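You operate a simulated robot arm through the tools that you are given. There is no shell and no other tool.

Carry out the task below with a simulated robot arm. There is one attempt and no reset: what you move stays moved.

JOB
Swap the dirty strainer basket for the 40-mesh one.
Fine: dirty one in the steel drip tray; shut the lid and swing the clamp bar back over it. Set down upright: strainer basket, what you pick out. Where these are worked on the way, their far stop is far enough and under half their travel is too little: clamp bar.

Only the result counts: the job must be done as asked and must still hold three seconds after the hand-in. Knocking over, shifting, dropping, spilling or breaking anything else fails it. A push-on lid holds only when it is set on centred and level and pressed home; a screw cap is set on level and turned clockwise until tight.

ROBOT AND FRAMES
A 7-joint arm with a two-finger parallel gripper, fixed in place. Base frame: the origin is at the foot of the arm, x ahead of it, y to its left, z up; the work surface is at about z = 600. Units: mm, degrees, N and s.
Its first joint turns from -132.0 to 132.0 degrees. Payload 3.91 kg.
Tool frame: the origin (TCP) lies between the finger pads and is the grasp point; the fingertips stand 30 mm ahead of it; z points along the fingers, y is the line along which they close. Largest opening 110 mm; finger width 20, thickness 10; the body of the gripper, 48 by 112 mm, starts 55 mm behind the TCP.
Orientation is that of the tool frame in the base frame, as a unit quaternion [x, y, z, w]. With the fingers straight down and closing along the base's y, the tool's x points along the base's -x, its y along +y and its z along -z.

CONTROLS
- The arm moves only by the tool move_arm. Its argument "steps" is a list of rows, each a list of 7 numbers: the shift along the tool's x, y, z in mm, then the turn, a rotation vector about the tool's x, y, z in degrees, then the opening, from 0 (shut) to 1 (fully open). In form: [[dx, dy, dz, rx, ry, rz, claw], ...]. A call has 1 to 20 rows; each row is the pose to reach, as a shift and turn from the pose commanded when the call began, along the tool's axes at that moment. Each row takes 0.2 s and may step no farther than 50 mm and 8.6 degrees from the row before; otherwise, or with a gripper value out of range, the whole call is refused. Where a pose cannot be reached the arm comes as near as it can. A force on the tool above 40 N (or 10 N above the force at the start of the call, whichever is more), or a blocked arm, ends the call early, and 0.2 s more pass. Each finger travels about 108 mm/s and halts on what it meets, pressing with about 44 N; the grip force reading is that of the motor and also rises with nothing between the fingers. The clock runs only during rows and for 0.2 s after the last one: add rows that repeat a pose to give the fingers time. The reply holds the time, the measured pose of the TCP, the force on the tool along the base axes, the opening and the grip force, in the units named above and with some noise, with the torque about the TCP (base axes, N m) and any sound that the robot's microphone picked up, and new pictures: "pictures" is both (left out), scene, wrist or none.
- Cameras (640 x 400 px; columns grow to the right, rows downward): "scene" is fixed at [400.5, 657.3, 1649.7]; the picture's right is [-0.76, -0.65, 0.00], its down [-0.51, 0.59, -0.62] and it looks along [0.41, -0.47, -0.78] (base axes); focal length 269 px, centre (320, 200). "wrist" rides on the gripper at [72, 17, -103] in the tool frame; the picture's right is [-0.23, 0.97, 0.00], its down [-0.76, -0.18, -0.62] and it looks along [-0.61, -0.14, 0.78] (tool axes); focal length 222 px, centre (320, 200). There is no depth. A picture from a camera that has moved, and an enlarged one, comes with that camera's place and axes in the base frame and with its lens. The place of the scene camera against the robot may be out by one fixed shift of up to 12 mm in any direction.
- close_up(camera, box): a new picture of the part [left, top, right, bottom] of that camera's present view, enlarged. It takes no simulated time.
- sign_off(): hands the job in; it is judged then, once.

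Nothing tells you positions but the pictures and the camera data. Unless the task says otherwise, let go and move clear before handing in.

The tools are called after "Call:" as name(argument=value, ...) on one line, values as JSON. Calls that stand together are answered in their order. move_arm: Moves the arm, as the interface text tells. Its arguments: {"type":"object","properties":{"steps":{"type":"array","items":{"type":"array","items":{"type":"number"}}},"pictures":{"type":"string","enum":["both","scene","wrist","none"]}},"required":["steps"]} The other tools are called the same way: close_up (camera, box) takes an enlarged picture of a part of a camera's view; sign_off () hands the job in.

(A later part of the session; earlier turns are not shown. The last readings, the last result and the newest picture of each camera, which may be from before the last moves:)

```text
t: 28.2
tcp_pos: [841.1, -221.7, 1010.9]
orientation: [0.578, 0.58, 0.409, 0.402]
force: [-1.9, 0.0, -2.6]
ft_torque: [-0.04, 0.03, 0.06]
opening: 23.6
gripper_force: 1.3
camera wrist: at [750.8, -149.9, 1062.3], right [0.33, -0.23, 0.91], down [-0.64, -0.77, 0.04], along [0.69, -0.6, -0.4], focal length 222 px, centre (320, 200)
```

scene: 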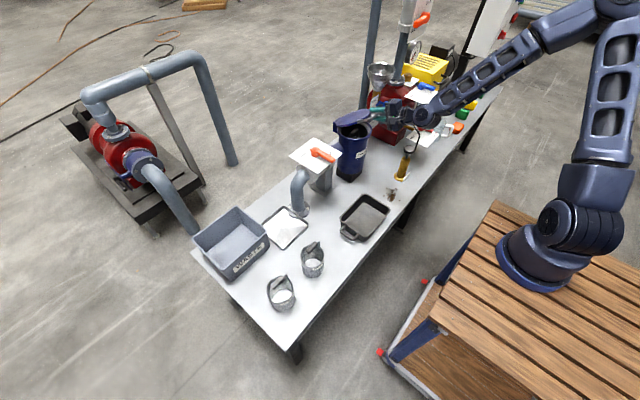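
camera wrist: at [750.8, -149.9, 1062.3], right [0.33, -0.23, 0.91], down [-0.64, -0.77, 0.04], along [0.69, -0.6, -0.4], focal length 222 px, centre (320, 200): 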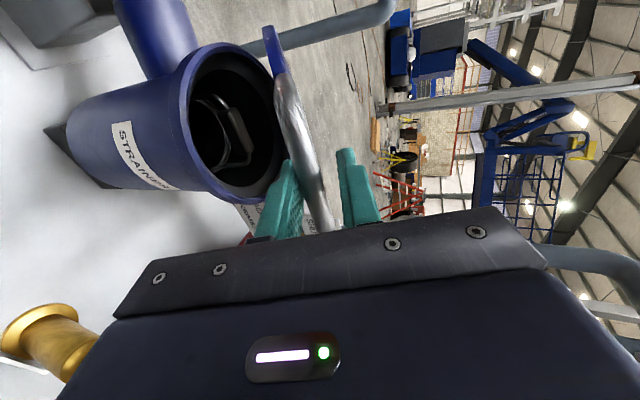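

The lid is opening smoothly, and I can see the dirty basket and its bail inside. I'll continue to about 80° while pitching the tool down a little.

Call:
move_arm(steps=[[0, 10.5, 2.5, 0, 0, 0, 0.2], [0, 21, 5.7, 0, 0, 0, 0.2], [0, 31.3, 9.4, 0, 0, 0, 0.2], [0, 41.4, 13.5, 0, 0, 0, 0.2], [0, 51.1, 18.3, 2, 0, 0, 0.2], [0, 60.7, 23.4, 4, 0, 0, 0.2], [0, 70, 29.2, 6, 0, 0, 0.2], [0, 79, 35.3, 9, 0, 0, 0.2], [0, 87.5, 42, 12, 0, 0, 0.2], [0, 95.8, 48.9, 15, 0, 0, 0.2], [0, 103.6, 56.6, 18, 0, 0, 0.2], [0, 111.2, 64.4, 21, 0, 0, 0.2], [0, 118.2, 72.9, 23, 0, 0, 0.2], [0, 124.9, 81.4, 25, 0, 0, 0.2], [0, 131, 90.5, 25, 0, 0, 0.2], [0, 136.8, 99.6, 25, 0, 0, 0.2]])

```text
t: 31.6
tcp_pos: [981.3, -221.6, 1105.9]
orientation: [0.652, 0.655, 0.274, 0.267]
force: [-1.1, -0.4, -0.9]
ft_torque: [0.0, 0.04, 0.0]
opening: 22.4
gripper_force: 1.1
camera wrist: at [921.1, -149.6, 1191.0], right [0.69, -0.23, 0.69], down [-0.56, -0.77, 0.31], along [0.46, -0.6, -0.66], focal length 222 px, centre (320, 200)
```

scene: 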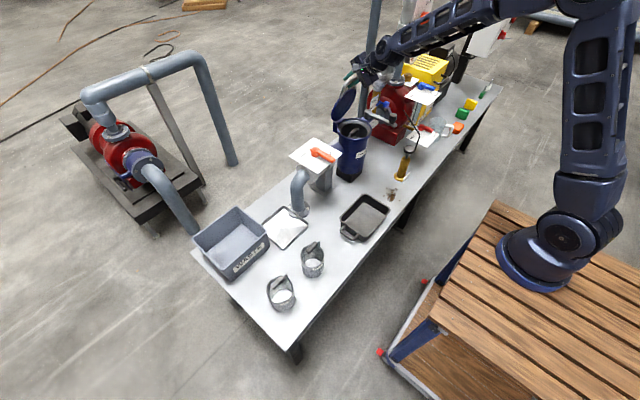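
wrist: 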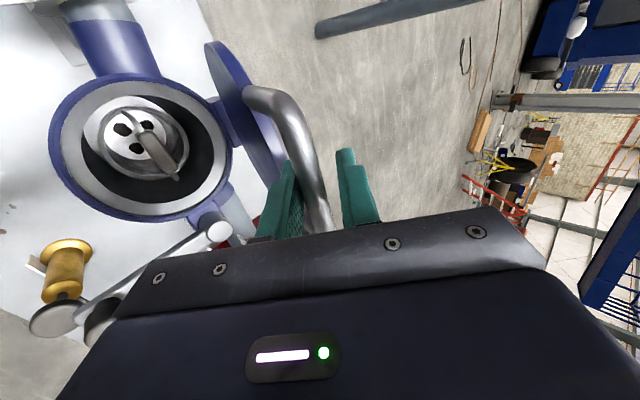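

The lid is at about 80°. I'll push on past vertical until I feel its stop.

Call:
move_arm(steps=[[0, 8.6, 6.7, 0, 0, 0, 0.2], [0, 17.2, 13.4, 0, 0, 0, 0.2], [0, 25, 21, 0, 0, 0, 0.2], [0, 32.8, 28.6, 0, 0, 0, 0.2], [0, 39.8, 36.9, 0, 0, 0, 0.2], [0, 46.7, 45.2, 0, 0, 0, 0.2], [0, 52.9, 54.2, 0, 0, 0, 0.2], [0, 59, 63.2, 0, 0, 0, 0.2], [0, 64, 72.8, 0, 0, 0, 0.2], [0, 69.1, 82.4, 0, 0, 0, 0.2]])

```text
t: 33.8
tcp_pos: [1089.8, -220.2, 1095.2]
orientation: [0.652, 0.654, 0.274, 0.267]
force: [0.1, -0.2, -0.1]
ft_torque: [0.01, -0.03, 0.01]
opening: 21.9
gripper_force: 0.0
camera wrist: at [1028.6, -148.5, 1181.6], right [0.69, -0.23, 0.69], down [-0.56, -0.77, 0.31], along [0.46, -0.6, -0.66], focal length 222 px, centre (320, 200)
```

scene: 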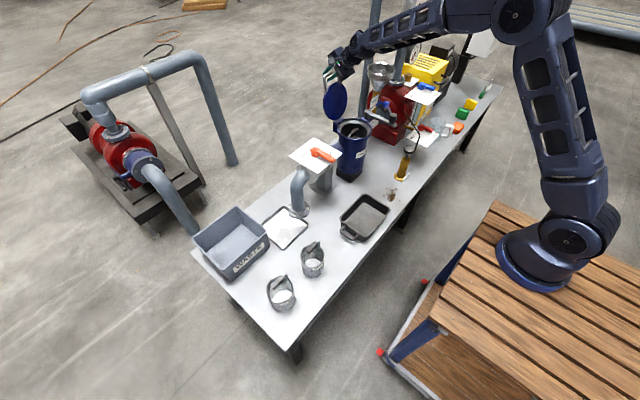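
wrist: 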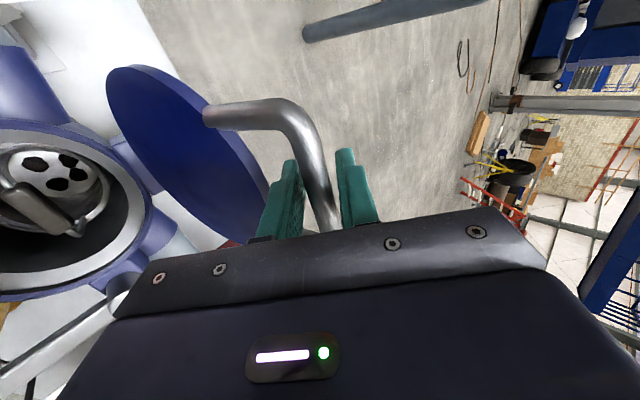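

Call:
move_arm(steps=[[0, 4.1, 10, 0, 0, 0, 0.2], [0, 8.2, 20.3, 0, 0, 0, 0.2], [0, 11, 30.7, 0, 0, 0, 0.2], [0, 14.2, 41.2, 0, 0, 0, 0.2]])

Call:
close_up(camera="wrist", box=[100, 60, 400, 250])

Call:
close_up(camera="scene", box=[300, 40, 420, 160])

```text
t: 34.8
tcp_pos: [1128.5, -220.3, 1074.4]
orientation: [0.653, 0.655, 0.272, 0.266]
force: [-18.7, -2.7, -23.8]
ft_torque: [0.26, -1.42, -0.13]
opening: 36.5
gripper_force: 14.1
camera wrist: at [1067.0, -148.1, 1160.0], right [0.69, -0.23, 0.68], down [-0.56, -0.77, 0.31], along [0.45, -0.6, -0.66], focal length 222 px, centre (320, 200)
```

scene: 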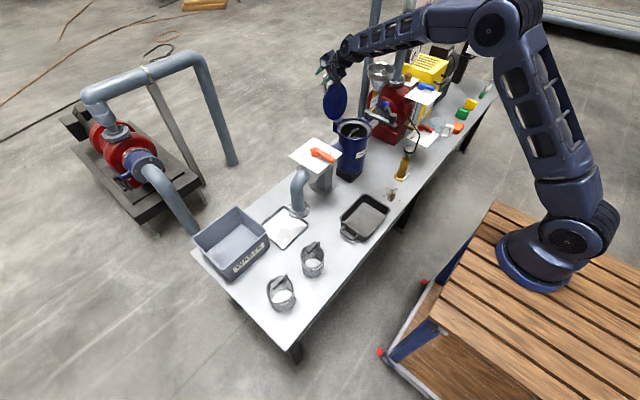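
wrist: 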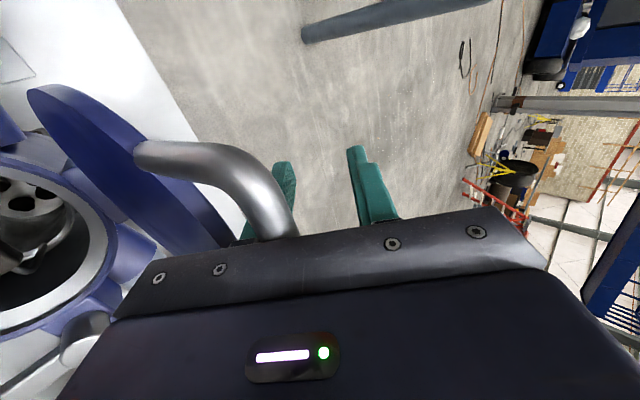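

```text
2.11 times, centred on (250, 155) of wrist
camera zoom: at [1067.0, -148.1, 1160.0], right [0.69, -0.23, 0.68], down [-0.56, -0.77, 0.31], along [0.45, -0.6, -0.66], focal length 468 px, centre (467, 295)
```

zoom: 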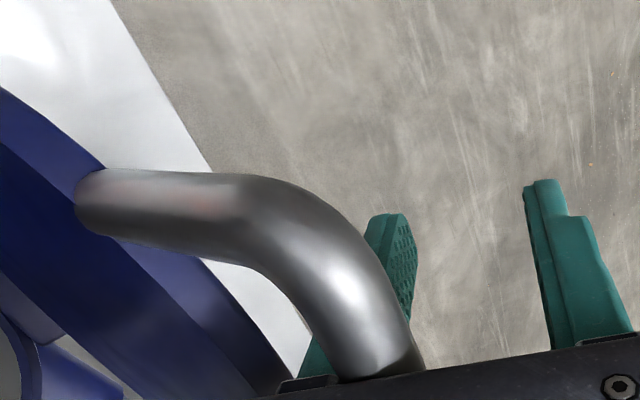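

```text
3.33 times, centred on (360, 100) of scene
camera zoom: at [400.5, 657.3, 1649.7], right [-0.76, -0.65, 0.0], down [-0.51, 0.59, -0.62], along [0.41, -0.47, -0.78], focal length 897 px, centre (187, 533)
```

zoom: 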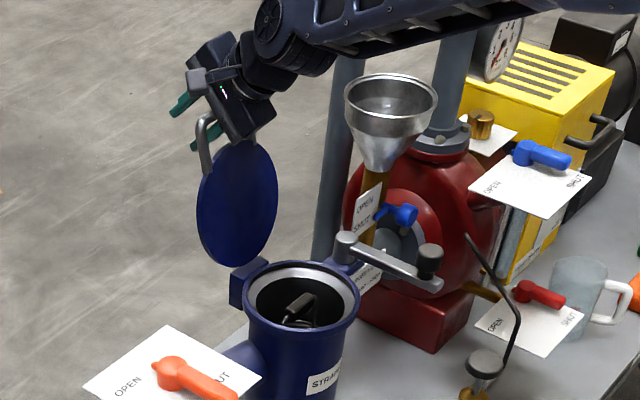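

The lid is resting at its stop, just past vertical. I'll ease off the pressure and withdraw the fingers along their own axis.

Call:
move_arm(steps=[[0, -5, -10, 0, 0, 0, 0.35], [0, -7, -25, 0, 0, 0, 0.35], [0, -7, -45, 0, 0, 0, 0.35], [0, -7, -70, 0, 0, 0, 0.35], [0, -7, -100, 0, 0, 0, 0.35], [0, -7, -130, 0, 0, 0, 0.35]])

```text
t: 35.5
tcp_pos: [1100.7, -219.6, 1084.7]
orientation: [0.654, 0.657, 0.27, 0.262]
force: [-3.3, -0.9, -24.7]
ft_torque: [0.36, -1.3, 0.23]
opening: 47.8
gripper_force: 9.5
stopped in row 3: the force on the tool passed its limit at 50 N (the readings are from after the stop); the commanded pose is now the measured one
camera wrist: at [1040.0, -147.9, 1170.9], right [0.7, -0.23, 0.68], down [-0.56, -0.77, 0.32], along [0.45, -0.6, -0.67], focal length 222 px, centre (320, 200)
```

scene: 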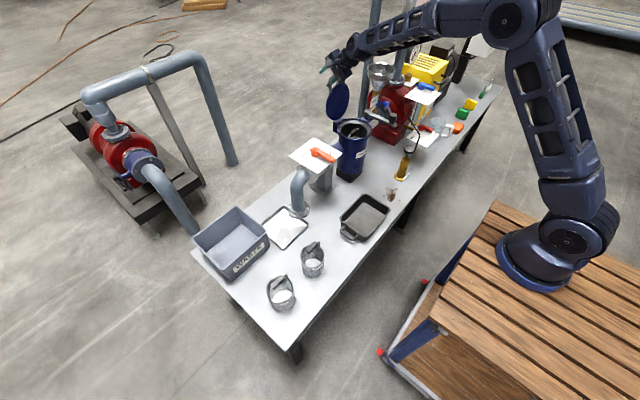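
wrist: 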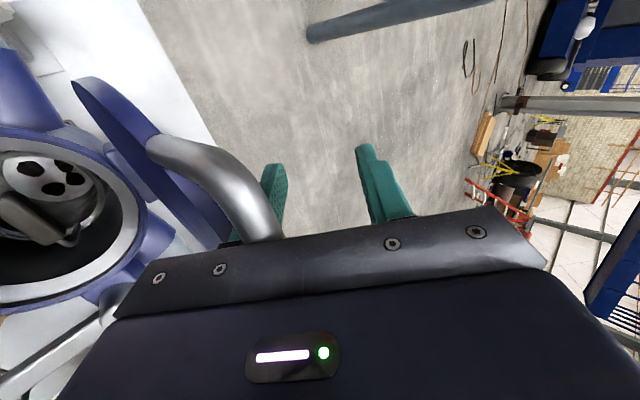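

The bar is jamming on the lower finger as I retreat. I'll shift the tool so the finger comes off the bar before withdrawing.

Call:
move_arm(steps=[[0, -5, 0, 0, 0, 0, 0.5], [0, -10, 2, 0, 0, 0, 0.5], [0, -14, 4, 0, 0, 0, 0.5], [0, -14, 4, 0, 0, 0, 0.5]])

Call:
close_up(camera="wrist", box=[100, 60, 440, 270])

Call:
close_up(camera="scene", box=[300, 40, 420, 160])

```text
t: 36.5
tcp_pos: [1093.8, -219.9, 1079.8]
orientation: [0.652, 0.655, 0.273, 0.266]
force: [8.4, -0.6, 33.4]
ft_torque: [-0.05, 0.84, 0.06]
opening: 40.5
gripper_force: 0.2
camera wrist: at [1032.4, -147.3, 1165.4], right [0.69, -0.23, 0.68], down [-0.56, -0.77, 0.31], along [0.46, -0.6, -0.66], focal length 222 px, centre (320, 200)
```

scene: 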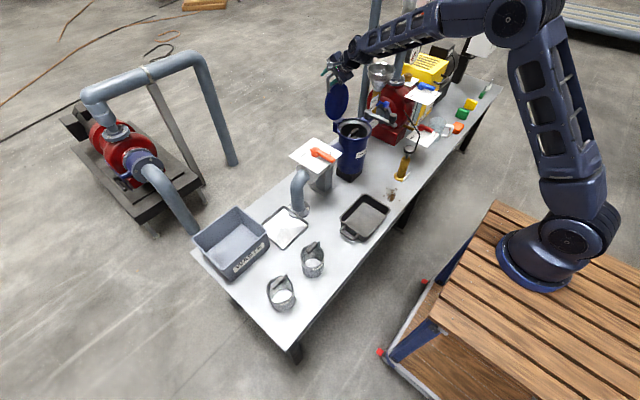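
wrist: 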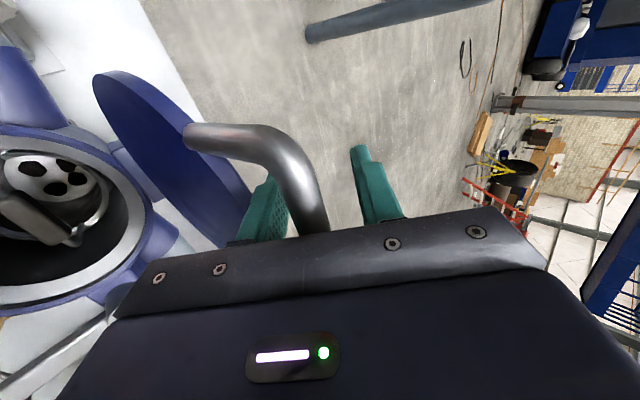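

```text
1.88 times, centred on (270, 165) of wrist
camera zoom: at [1032.4, -147.3, 1165.4], right [0.69, -0.23, 0.68], down [-0.56, -0.77, 0.31], along [0.46, -0.6, -0.66], focal length 418 px, centre (414, 266)
```

zoom: 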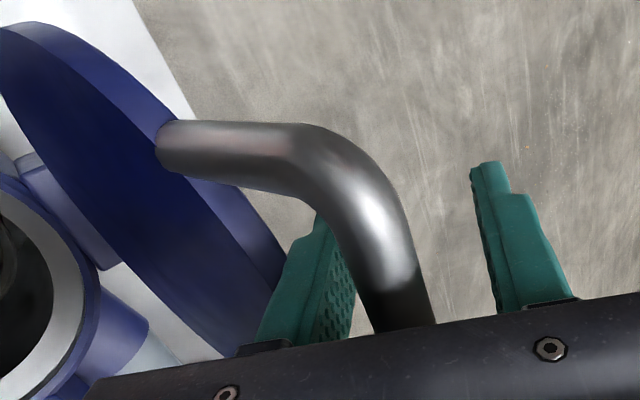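

```text
3.33 times, centred on (360, 100) of scene
camera zoom: at [400.5, 657.3, 1649.7], right [-0.76, -0.65, 0.0], down [-0.51, 0.59, -0.62], along [0.41, -0.47, -0.78], focal length 897 px, centre (187, 533)
```

zoom: 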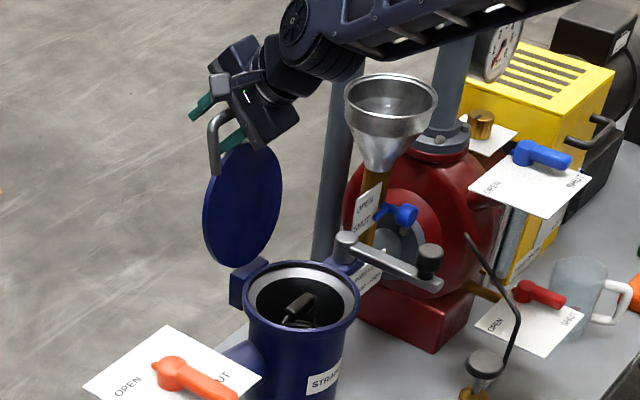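

Now the bar is free, but the lower finger is touching the lid rim. I'll narrow the opening slightly and withdraw.

Call:
move_arm(steps=[[0, 2, -3, 0, 0, 0, 0.38], [0, 3, -8, 0, 0, 0, 0.36], [0, 2, -16, 0, 0, 0, 0.36], [0, 0, -24, 0, 0, 0, 0.36]])

Call:
close_up(camera="wrist", box=[100, 60, 440, 270])

```text
t: 37.5
tcp_pos: [1076.4, -219.1, 1093.2]
orientation: [0.653, 0.656, 0.272, 0.263]
force: [0.9, 0.2, -0.4]
ft_torque: [-0.01, -0.05, 0.05]
opening: 38.7
gripper_force: 0.1
camera wrist: at [1016.1, -147.6, 1178.9], right [0.7, -0.23, 0.68], down [-0.56, -0.77, 0.31], along [0.45, -0.6, -0.66], focal length 222 px, centre (320, 200)
```

scene: 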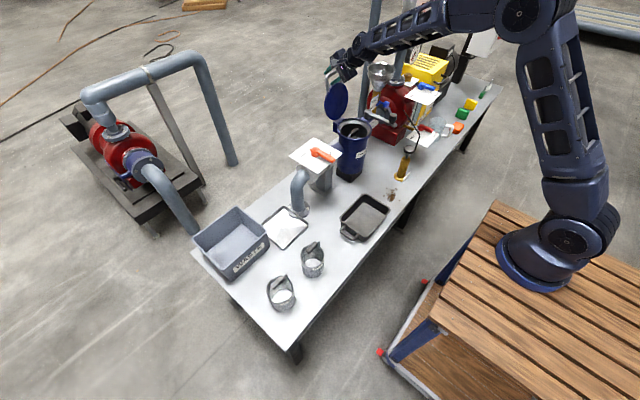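
wrist: 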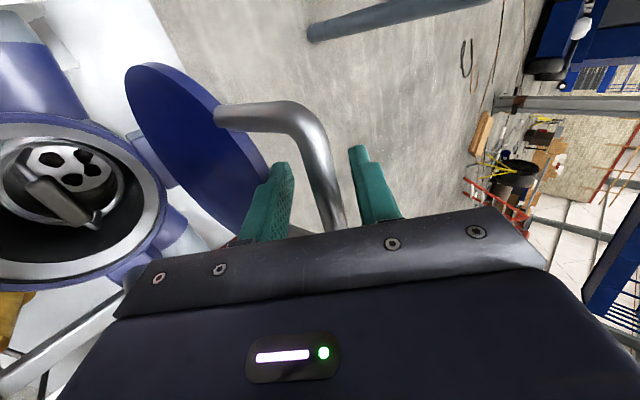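

```text
1.88 times, centred on (270, 165) of wrist
camera zoom: at [1016.1, -147.6, 1178.9], right [0.7, -0.23, 0.68], down [-0.56, -0.77, 0.31], along [0.45, -0.6, -0.66], focal length 418 px, centre (414, 266)
```

zoom: 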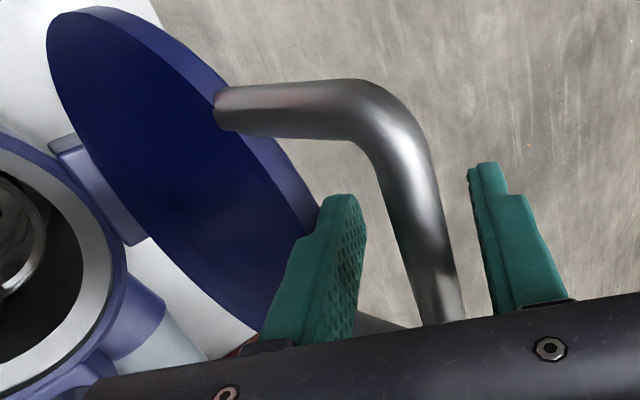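

Forces are zero and the bar is clear between the fingers. I'll continue the withdrawal.

Call:
move_arm(steps=[[0, 3, -12, 0, 0, 0, 0.36], [0, 3, -25, 0, 0, 0, 0.36], [0, 3, -40, 0, 0, 0, 0.36], [0, 3, -60, 0, 0, 0, 0.36], [0, 3, -90, 0, 0, 0, 0.36], [0, 3, -130, 0, 0, 0, 0.36]])

```text
t: 38.9
tcp_pos: [988.0, -220.7, 1187.4]
orientation: [0.653, 0.657, 0.271, 0.263]
force: [-0.1, -0.8, -1.7]
ft_torque: [0.0, -0.02, 0.0]
opening: 39.7
gripper_force: 0.0
camera wrist: at [927.2, -149.8, 1273.3], right [0.7, -0.23, 0.68], down [-0.56, -0.77, 0.31], along [0.45, -0.6, -0.66], focal length 222 px, centre (320, 200)
```

scene: 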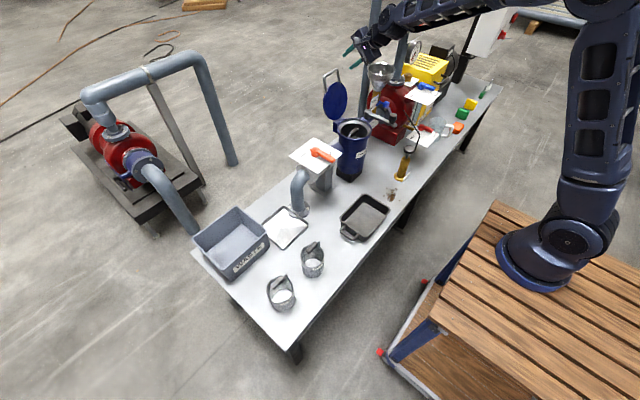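
wrist: 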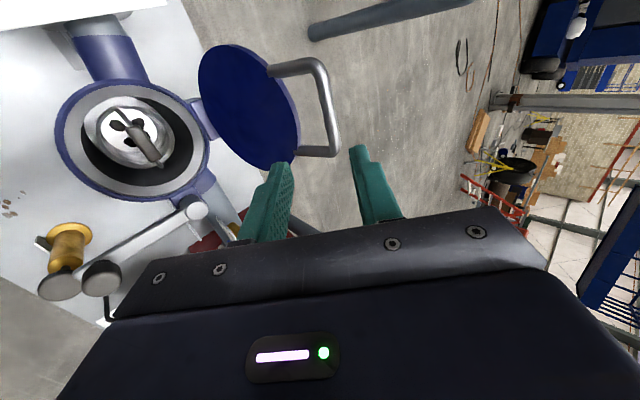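

The lid stays open by itself. Now I'll look closely at the dirty basket and its bail.

Call:
close_up(camera="wrist", box=[50, 60, 230, 220])

Call:
close_up(camera="scene", box=[325, 105, 385, 165])

```text
2.50 times, centred on (140, 140) of wrist
camera zoom: at [927.2, -149.8, 1273.3], right [0.7, -0.23, 0.68], down [-0.56, -0.77, 0.31], along [0.45, -0.6, -0.66], focal length 555 px, centre (770, 350)
```

zoom: 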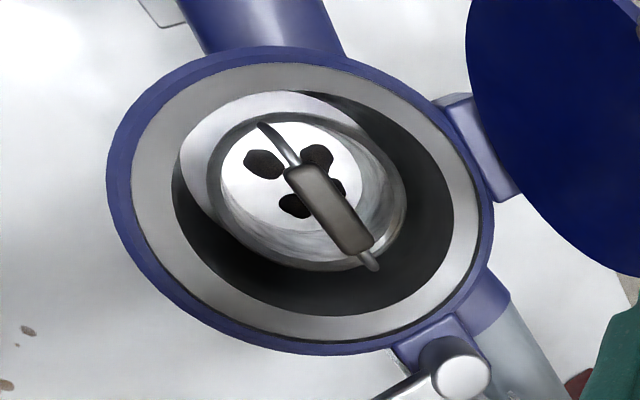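

```text
6.67 times, centred on (355, 135) of scene
camera zoom: at [400.5, 657.3, 1649.7], right [-0.76, -0.65, 0.0], down [-0.51, 0.59, -0.62], along [0.41, -0.47, -0.78], focal length 1794 px, centre (87, 633)
```

zoom: 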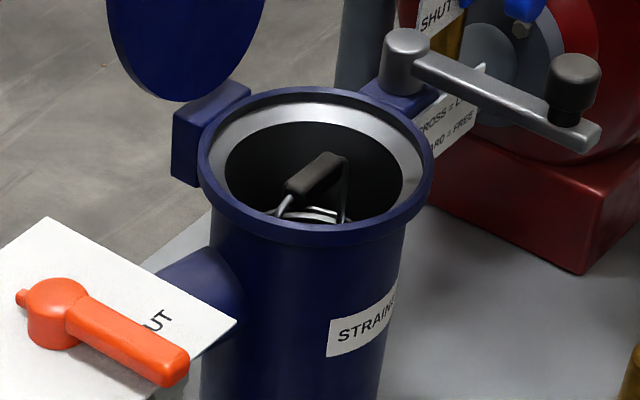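

The bail grip runs along y at about (938, -220), so closing the fingers along x suits it. I'll straighten the tool to vertical above the basket.

Call:
move_arm(steps=[[0, -20, 2, 7.4, -0.1, 0, 0.36], [0, -40, 5, 14.8, -0.2, 0.1, 0.36], [0, -60, 10, 22.2, -0.3, 0.15, 0.36], [0, -80, 15, 29.6, -0.4, 0.2, 0.36], [0.5, -90, 18, 37, -0.5, 0.3, 0.36], [0.5, -90.6, 19.7, 44.35, -0.67, 0.33, 0.36], [0.5, -90.6, 19.7, 44.35, -0.67, 0.33, 0.36]])

Call:
close_up(camera="wrist", box=[220, 60, 460, 240])

```text
t: 40.5
tcp_pos: [936.2, -221.7, 1110.8]
orientation: [0.708, 0.707, 0.0, 0.001]
force: [0.9, -0.5, 0.9]
ft_torque: [-0.02, -0.04, -0.01]
opening: 39.2
gripper_force: 0.0
camera wrist: at [953.8, -147.5, 1214.2], right [0.97, -0.23, 0.0], down [-0.18, -0.76, 0.62], along [-0.14, -0.61, -0.78], focal length 222 px, centre (320, 200)
```

scene: 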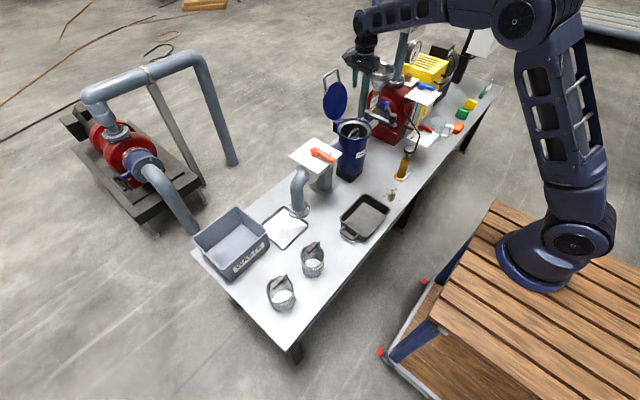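
wrist: 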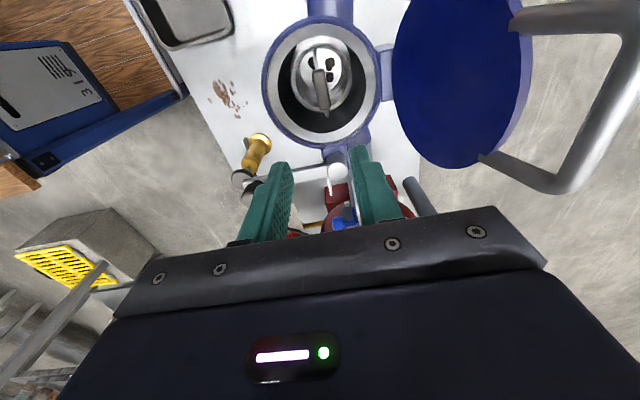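

```text
2.22 times, centred on (340, 150) of wrist
camera zoom: at [953.8, -147.5, 1214.2], right [0.97, -0.23, 0.0], down [-0.18, -0.76, 0.62], along [-0.14, -0.61, -0.78], focal length 494 px, centre (276, 311)
```

zoom: 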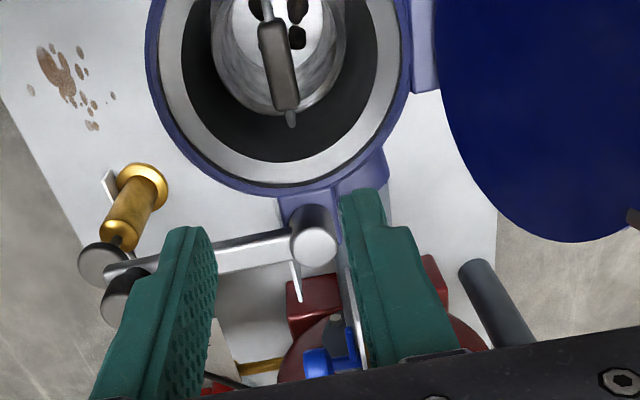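

Call:
move_arm(steps=[[0, 0, 45, 0, 0, 0, 0.45], [-1, 1, 90, 0, 0, 0, 0.45], [-2, 2, 135, 0, 0, 0, 0.45], [-2, 2, 175, 0, 0, 0, 0.45], [-2, 2, 185, 0, 0, 0, 0.45]])

Call:
close_up(camera="wrist", box=[220, 20, 460, 220])

Call:
close_up(camera="scene", box=[325, 85, 395, 155])

```text
t: 41.7
tcp_pos: [939.7, -221.9, 925.7]
orientation: [0.708, 0.706, 0.001, 0.001]
force: [-0.2, 0.0, 0.1]
ft_torque: [0.02, -0.01, -0.03]
opening: 49.5
gripper_force: 0.0
camera wrist: at [955.9, -149.4, 1028.3], right [0.97, -0.23, 0.0], down [-0.18, -0.76, 0.62], along [-0.14, -0.61, -0.78], focal length 222 px, centre (320, 200)
```

scene: 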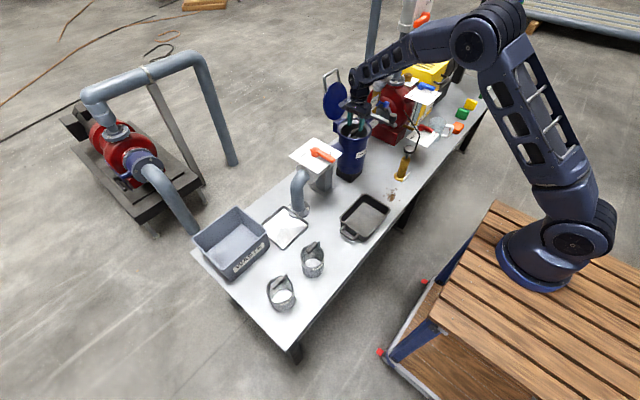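
wrist: 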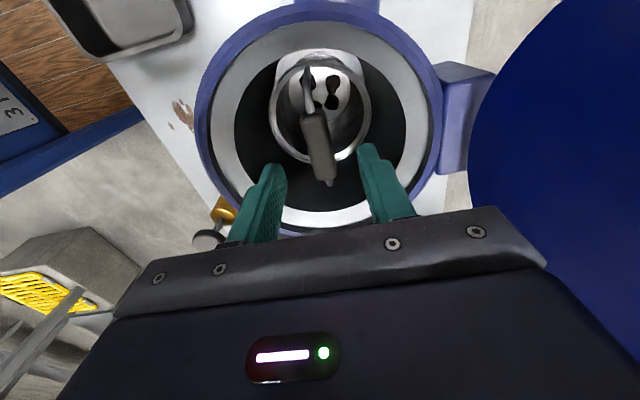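

```text
2.00 times, centred on (340, 120) of wrist
camera zoom: at [955.9, -149.4, 1028.3], right [0.97, -0.23, 0.0], down [-0.18, -0.76, 0.62], along [-0.14, -0.61, -0.78], focal length 444 px, centre (280, 360)
```

zoom: 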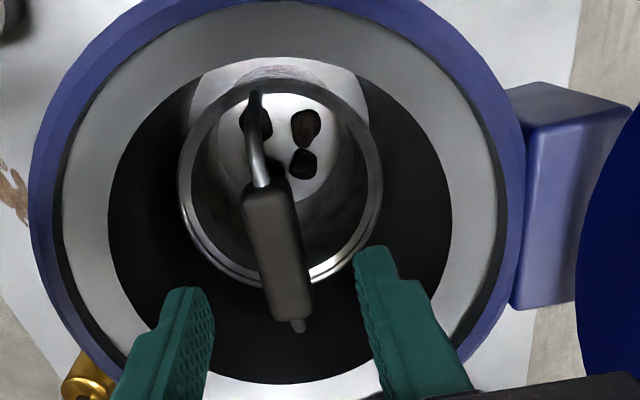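

```text
5.71 times, centred on (360, 120) of scene
camera zoom: at [400.5, 657.3, 1649.7], right [-0.76, -0.65, 0.0], down [-0.51, 0.59, -0.62], along [0.41, -0.47, -0.78], focal length 1538 px, centre (91, 657)
```

zoom: 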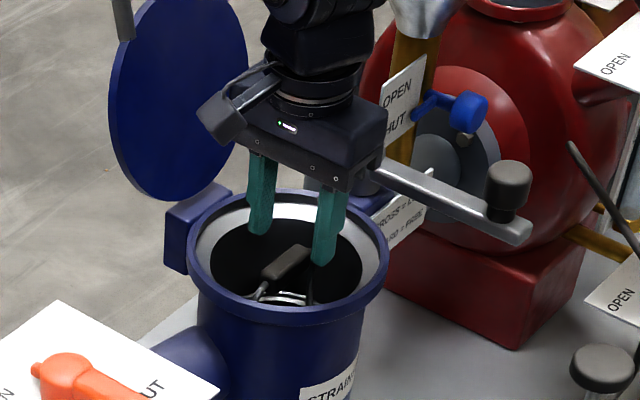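

The grip is at about (939, -221, 870), centred between the fingers. I'll descend and close on it.

Call:
move_arm(steps=[[0, -0.7, 20, 0, 0, 0, 0.45], [0, -0.7, 40, 0, 0, 0, 0.45], [0, -0.7, 54, 0, 0, 0, 0.45], [0, -0.7, 54, 0, 0, 0, 0.2], [0, -0.7, 54, 0, 0, 0, 0], [0, -0.7, 54, 0, 0, 0, 0], [0, -0.7, 54, 0, 0, 0, 0]])

Call:
close_up(camera="wrist", box=[220, 20, 460, 220])

```text
t: 43.3
tcp_pos: [939.9, -222.2, 870.7]
orientation: [0.708, 0.706, 0.001, 0.001]
force: [-0.4, -1.1, 0.7]
ft_torque: [-0.15, 0.06, 0.05]
opening: 17.6
gripper_force: 44.1
camera wrist: at [956.4, -149.5, 974.5], right [0.97, -0.23, 0.0], down [-0.18, -0.76, 0.62], along [-0.14, -0.61, -0.78], focal length 222 px, centre (320, 200)
```

scene: 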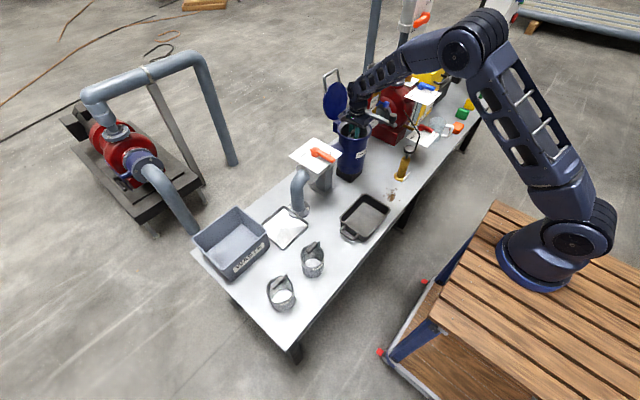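
wrist: 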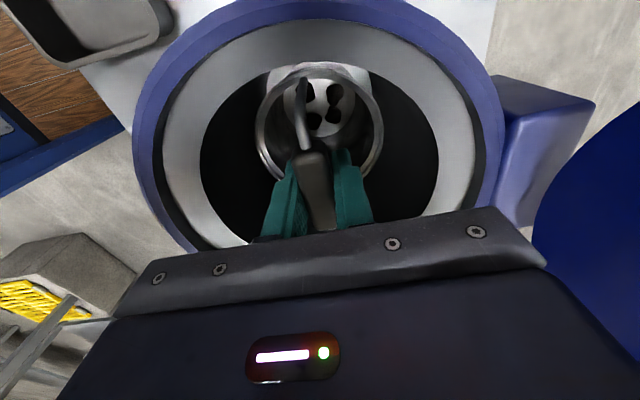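

```text
2.00 times, centred on (340, 120) of wrist
camera zoom: at [956.4, -149.5, 974.5], right [0.97, -0.23, 0.0], down [-0.18, -0.76, 0.62], along [-0.14, -0.61, -0.78], focal length 444 px, centre (280, 360)
```

zoom: 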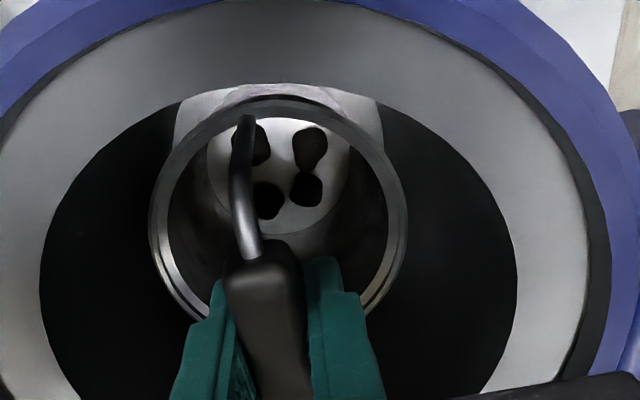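

The bail is gripped (17.6 mm between the fingers). I'll lift the dirty basket straight up slowly.

Call:
move_arm(steps=[[0, 0, -5, 0, 0, 0, 0], [0, 0, -12, 0, 0, 0, 0], [0, 0, -22, 0, 0, 0, 0], [0, 0, -34, 0, 0, 0, 0], [0, 0, -48, 0, 0, 0, 0], [0, 0, -62, 0, 0, 0, 0], [0, 0, -78, 0, 0, 0, 0], [0, 0, -94, 0, 0, 0, 0], [0, 0, -110, 0, 0, 0, 0]])

Call:
close_up(camera="scene", box=[315, 65, 405, 155])

```text
t: 45.3
tcp_pos: [940.0, -223.8, 980.5]
orientation: [0.708, 0.707, 0.0, 0.001]
force: [0.2, 0.3, -2.2]
ft_torque: [-0.02, -0.01, -0.02]
opening: 17.5
gripper_force: 43.9
camera wrist: at [956.2, -150.2, 1084.4], right [0.97, -0.23, 0.0], down [-0.18, -0.76, 0.62], along [-0.14, -0.61, -0.78], focal length 222 px, centre (320, 200)
```

scene: 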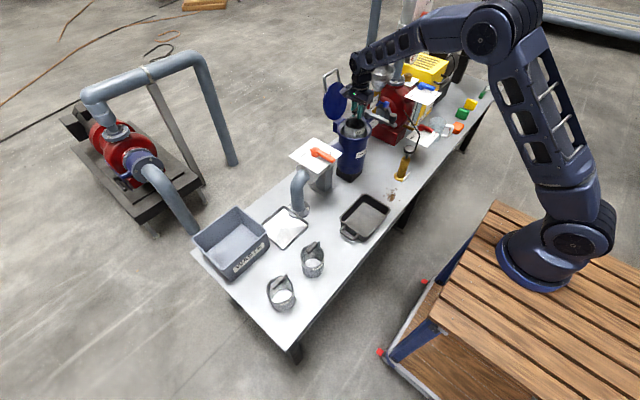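
wrist: 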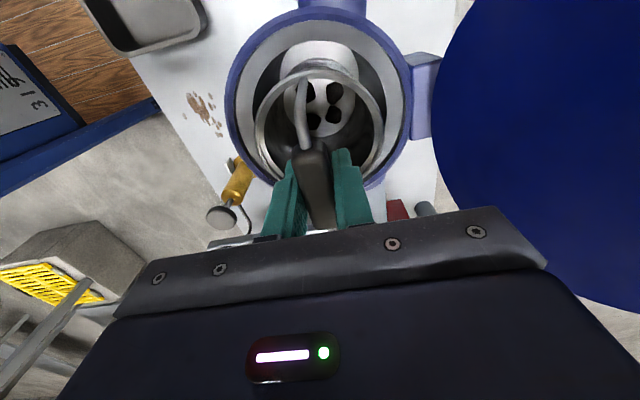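

```text
4.44 times, centred on (360, 110) of scene
camera zoom: at [400.5, 657.3, 1649.7], right [-0.76, -0.65, 0.0], down [-0.51, 0.59, -0.62], along [0.41, -0.47, -0.78], focal length 1196 px, centre (142, 600)
```

zoom: 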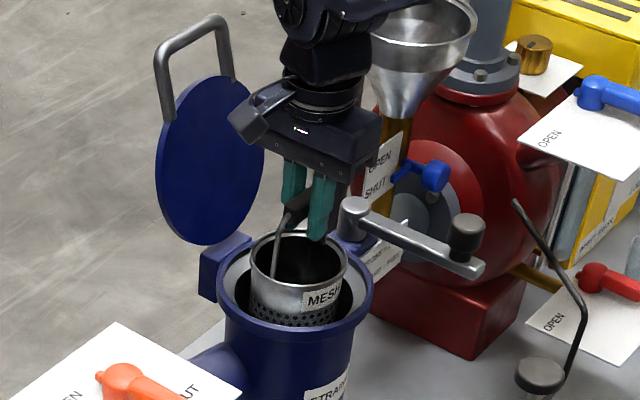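

Basket lifting cleanly. I'll continue up until it clears the rim.

Call:
move_arm(steps=[[0, 0, -16, 0, 0, 0, 0], [0, 0, -32, 0, 0, 0, 0], [0, 0, -50, 0, 0, 0, 0], [0, 0, -70, 0, 0, 0, 0], [0, 0, -90, 0, 0, 0, 0], [0, 0, -110, 0, 0, 0, 0], [0, 0, -130, 0, 0, 0, 0], [0, 0, -130, 0, 0, 0, 0]])

Call:
close_up(camera="scene", box=[315, 45, 405, 155])

Call:
close_up(camera="scene", box=[230, 190, 330, 320])

```text
t: 47.1
tcp_pos: [937.9, -223.4, 1112.4]
orientation: [0.708, 0.707, 0.001, 0.0]
force: [0.0, 0.0, -2.5]
ft_torque: [0.06, -0.03, -0.01]
opening: 17.6
gripper_force: 43.9
camera wrist: at [954.8, -149.6, 1214.9], right [0.97, -0.23, 0.0], down [-0.18, -0.76, 0.62], along [-0.14, -0.61, -0.78], focal length 222 px, centre (320, 200)
```

scene: 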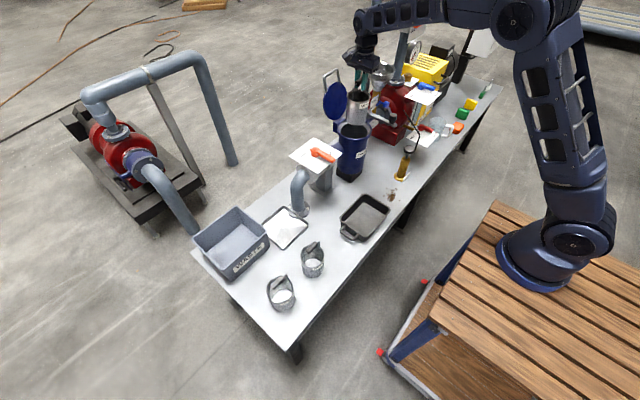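
wrist: 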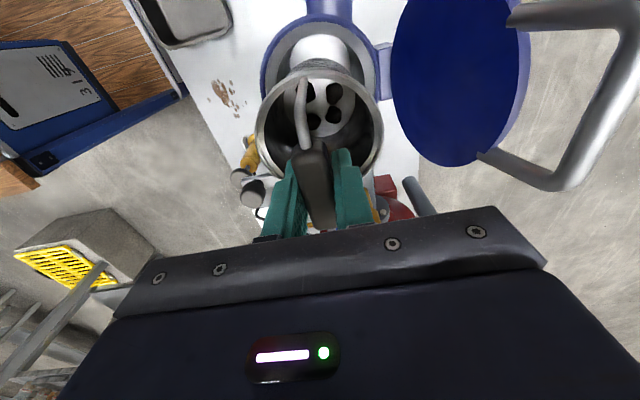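

```text
3.64 times, centred on (360, 100) of scene
camera zoom: at [400.5, 657.3, 1649.7], right [-0.76, -0.65, 0.0], down [-0.51, 0.59, -0.62], along [0.41, -0.47, -0.78], focal length 979 px, centre (174, 564)
```

zoom: 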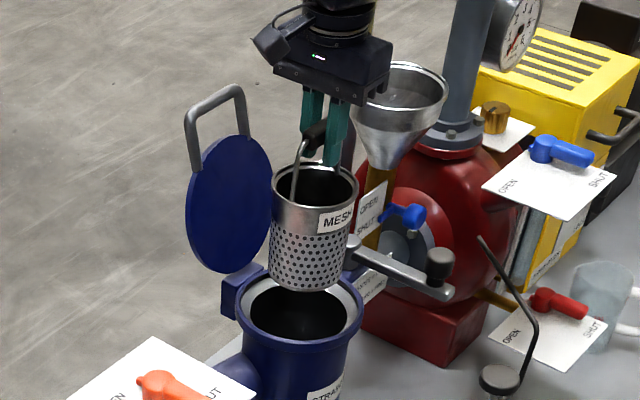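

```text
3.08 times, centred on (280, 255) of scene
camera zoom: at [400.5, 657.3, 1649.7], right [-0.76, -0.65, 0.0], down [-0.51, 0.59, -0.62], along [0.41, -0.47, -0.78], focal length 828 px, centre (443, 31)
```

zoom: 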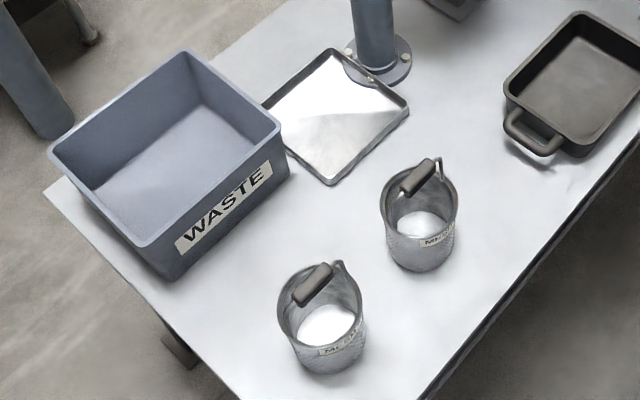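

The basket is clear of the strainer. I'll carry it at this height over to the steel drip tray at about (955, 250).

Call:
move_arm(steps=[[8, 0, 0, 0, 0, 0, 0], [22, 1, 0, 0, 0, 0, 0], [42, 2, 0, 0, 0, 0, 0], [68, 3, 0, 0, 0, 0, 0], [98, 4, 0, 0, 0, 0, 0], [130, 5, 0, 0, 0, 0, 0], [163, 6, 0, 0, 0, 0, 0], [196, 7, 0, 0, 0, 0, 0], [229, 8, 0, 0, 0, 0, 0], [262, 9, 0, 0, 0, 0, 0], [295, 10, 0, 0, 0, 0, 0], [328, 11, 0, 0, 0, 0, 0], [360, 12, 0, 0, 0, 0, 0], [392, 13, 0, 0, 0, 0, 0], [420, 14, 0, 0, 0, 0, 0], [442, 15, 0, 0, 0, 0, 0], [458, 15, 0, 0, 0, 0, 0], [468, 15, 0, 0, 0, 0, 0], [473, 15, 0, 0, 0, 0, 0], [473, 15, 0, 0, 0, 0, 0]])

```text
t: 51.3
tcp_pos: [953.6, 251.6, 1111.9]
orientation: [0.708, 0.707, 0.001, 0.001]
force: [0.6, 0.9, -1.6]
ft_torque: [0.02, 0.03, 0.04]
opening: 17.7
gripper_force: 43.9
camera wrist: at [971.1, 323.5, 1214.7], right [0.97, -0.23, 0.0], down [-0.18, -0.76, 0.62], along [-0.14, -0.61, -0.78], focal length 222 px, centre (320, 200)
```

scene: 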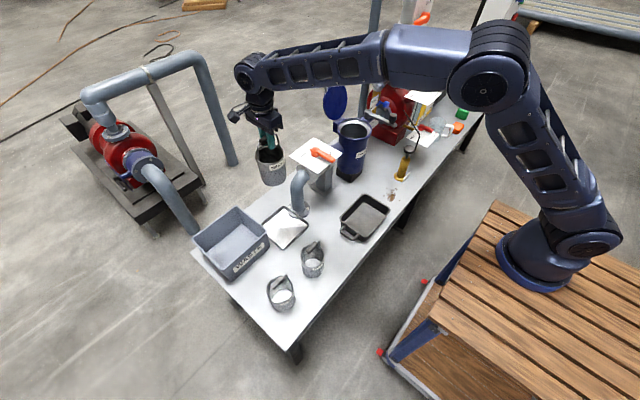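
wrist: 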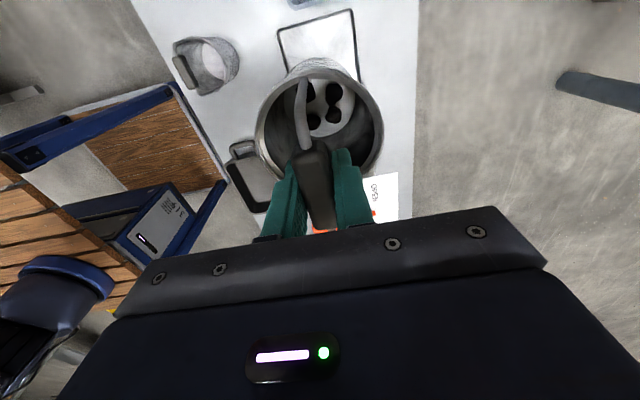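

The basket is centred over the tray (x about 883–1044, y about 165–332). I'll lower it most of the way.

Call:
move_arm(steps=[[0, 0, 10, 0, 0, 0, 0], [0, 0, 28, 0, 0, 0, 0], [0, 0, 50, 0, 0, 0, 0], [0, 0, 76, 0, 0, 0, 0], [0, 0, 102, 0, 0, 0, 0], [0, 0, 128, 0, 0, 0, 0], [0, 0, 154, 0, 0, 0, 0], [0, 0, 180, 0, 0, 0, 0], [0, 0, 206, 0, 0, 0, 0], [0, 0, 232, 0, 0, 0, 0], [0, 0, 256, 0, 0, 0, 0], [0, 0, 272, 0, 0, 0, 0], [0, 0, 282, 0, 0, 0, 0], [0, 0, 286, 0, 0, 0, 0]])

Call:
close_up(camera="scene", box=[230, 160, 330, 260])

```text
t: 54.3
tcp_pos: [954.5, 251.7, 824.9]
orientation: [0.708, 0.706, 0.001, 0.001]
force: [0.5, 1.0, -1.7]
ft_torque: [-0.06, 0.0, 0.0]
opening: 17.6
gripper_force: 43.9
camera wrist: at [971.4, 323.4, 928.3], right [0.97, -0.23, 0.0], down [-0.18, -0.76, 0.62], along [-0.14, -0.61, -0.78], focal length 222 px, centre (320, 200)
```

scene: 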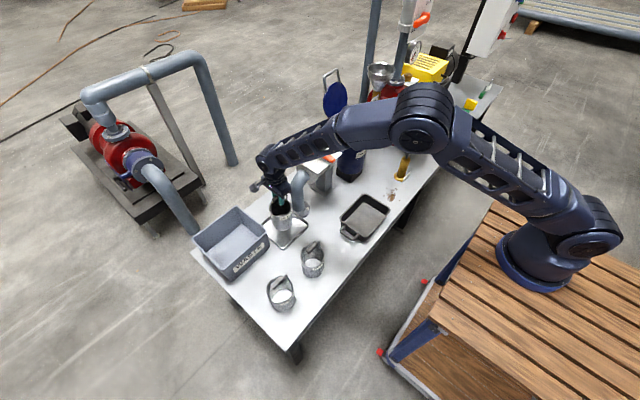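
wrist: 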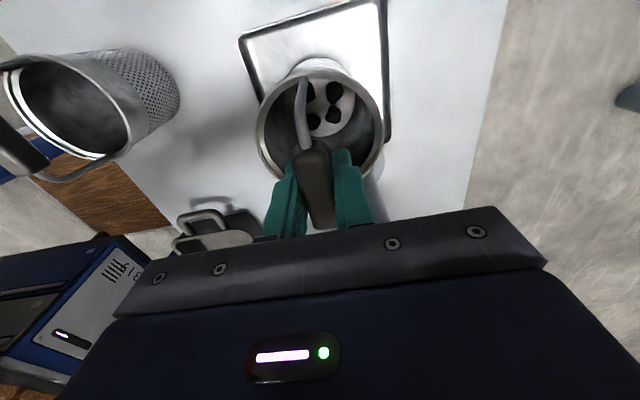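

```text
4.00 times, centred on (280, 210) of scene
camera zoom: at [400.5, 657.3, 1649.7], right [-0.76, -0.65, 0.0], down [-0.51, 0.59, -0.62], along [0.41, -0.47, -0.78], focal length 1076 px, centre (480, 160)
```

zoom: 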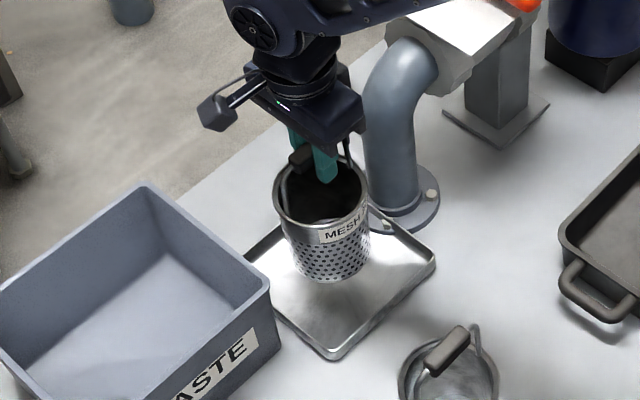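

Call:
move_arm(steps=[[0, 0, 8, 0, 0, 0, 0], [0, 0, 16, 0, 0, 0, 0], [0, 0, 24, 0, 0, 0, 0], [0, 0, 30, 0, 0, 0, 0], [0, 0, 35, 0, 0, 0, 0], [0, 0, 38, 0, 0, 0, 0]])

Call:
close_up(camera="scene", box=[230, 160, 330, 260])

```text
t: 55.7
tcp_pos: [954.5, 250.4, 785.7]
orientation: [0.708, 0.706, 0.002, 0.001]
force: [-1.1, 0.3, -2.4]
ft_torque: [-0.04, 0.0, -0.01]
opening: 17.4
gripper_force: 44.3
camera wrist: at [971.6, 323.4, 890.3], right [0.97, -0.23, 0.0], down [-0.18, -0.76, 0.62], along [-0.14, -0.61, -0.78], focal length 222 px, centre (320, 200)
```

scene: 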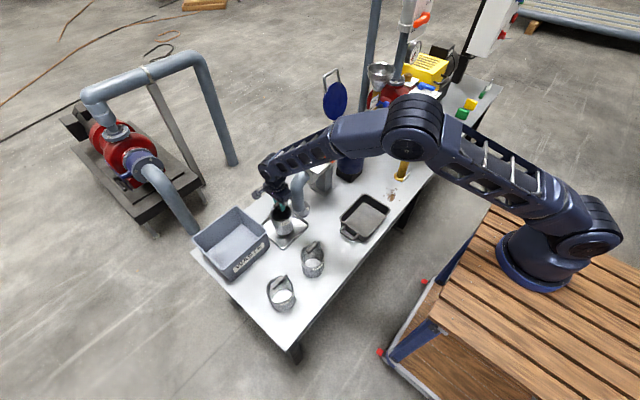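
wrist: 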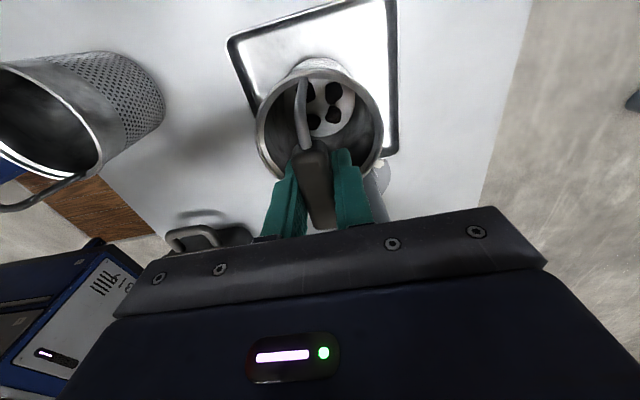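

```text
4.00 times, centred on (280, 210) of scene
camera zoom: at [400.5, 657.3, 1649.7], right [-0.76, -0.65, 0.0], down [-0.51, 0.59, -0.62], along [0.41, -0.47, -0.78], focal length 1076 px, centre (480, 160)
```

zoom: 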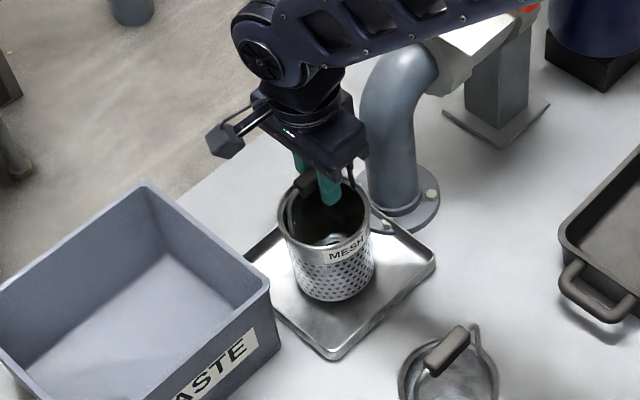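

Call:
move_arm(steps=[[0, 0, 3, 0, 0, 0, 0], [0, 0, 6, 0, 0, 0, 0], [0, 0, 8, 0, 0, 0, 0]], pictures="none")

```text
t: 56.5
tcp_pos: [954.3, 250.2, 779.4]
orientation: [0.708, 0.706, 0.001, 0.001]
force: [-0.5, -0.2, -1.8]
ft_torque: [-0.02, 0.02, -0.04]
opening: 17.5
gripper_force: 43.8
```

Call:
move_arm(steps=[[0, 0, 2, 0, 0, 0, 0], [0, 0, 4, 0, 0, 0, 0]], pictures="none")

Call:
close_up(camera="scene", box=[250, 190, 310, 250])

```text
t: 57.1
tcp_pos: [954.7, 250.5, 774.8]
orientation: [0.707, 0.707, 0.001, 0.001]
force: [0.6, 0.3, -1.7]
ft_torque: [0.02, 0.02, 0.02]
opening: 17.5
gripper_force: 43.8
```

```text
6.67 times, centred on (280, 220) of scene
camera zoom: at [400.5, 657.3, 1649.7], right [-0.76, -0.65, 0.0], down [-0.51, 0.59, -0.62], along [0.41, -0.47, -0.78], focal length 1794 px, centre (587, 67)
```

zoom: 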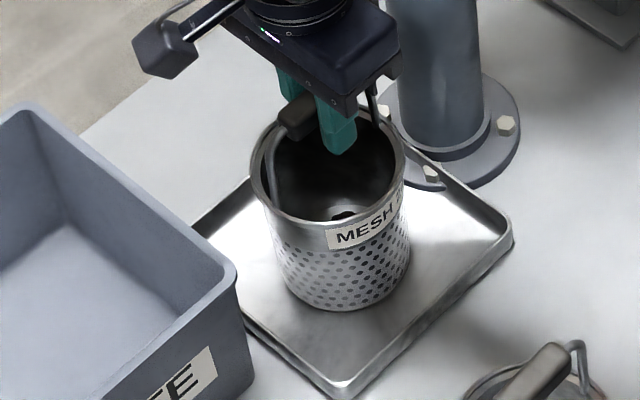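

Call:
move_arm(steps=[[0, 0, 2, 0, 0, 0, 0], [0, 0, 4, 0, 0, 0, 0], [0, 0, 6, 0, 0, 0, 0]], pictures="none")

```text
t: 57.9
tcp_pos: [955.9, 251.4, 771.6]
orientation: [0.707, 0.707, 0.003, 0.002]
force: [2.1, 1.7, 33.1]
ft_torque: [0.07, 0.08, 0.02]
opening: 17.5
gripper_force: 43.7
```

Contact: the basket is standing on the tray floor. I'll relieve the pressure and release.

Call:
move_arm(steps=[[0, 0, -2, 0, 0, 0, 0], [0, 0, -2.5, 0, 0, 0, 0], [0, 0, -2.5, 0, 0, 0, 0.2], [0, 0, -2.5, 0, 0, 0, 0.3], [0, 0, -2.5, 0, 0, 0, 0.3]])

Call:
close_up(camera="scene", box=[250, 190, 310, 250])

```text
t: 59.1
tcp_pos: [955.6, 250.2, 772.1]
orientation: [0.708, 0.706, 0.0, 0.001]
force: [-0.3, 0.0, -0.2]
ft_torque: [-0.02, 0.0, -0.02]
opening: 32.9
gripper_force: 0.1
camera wrist: at [971.6, 323.4, 874.9], right [0.97, -0.23, 0.0], down [-0.18, -0.76, 0.62], along [-0.14, -0.61, -0.78], focal length 222 px, centre (320, 200)
```

scene: 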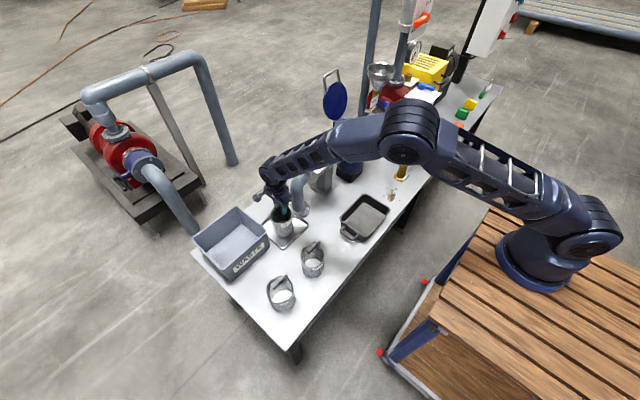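
wrist: 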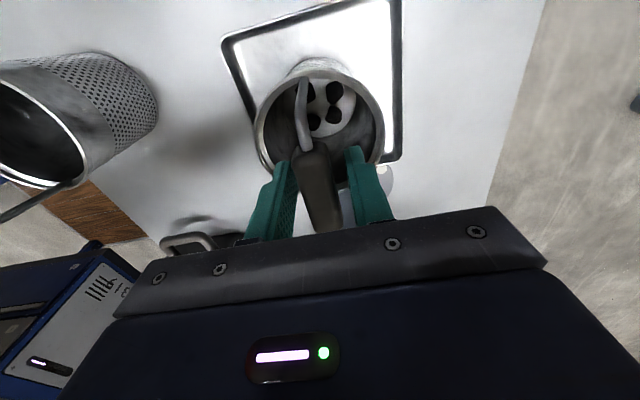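

```text
6.67 times, centred on (280, 220) of scene
camera zoom: at [400.5, 657.3, 1649.7], right [-0.76, -0.65, 0.0], down [-0.51, 0.59, -0.62], along [0.41, -0.47, -0.78], focal length 1794 px, centre (587, 67)
```

zoom: 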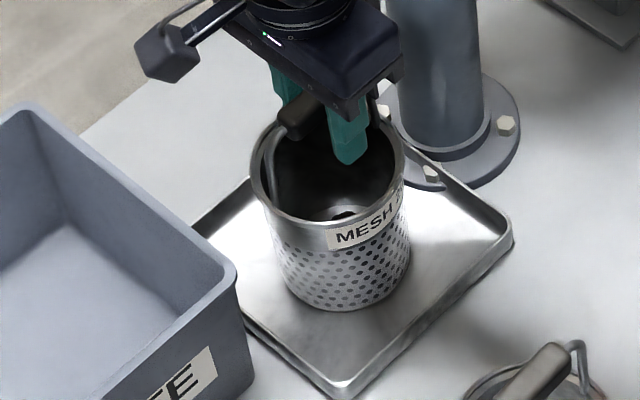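

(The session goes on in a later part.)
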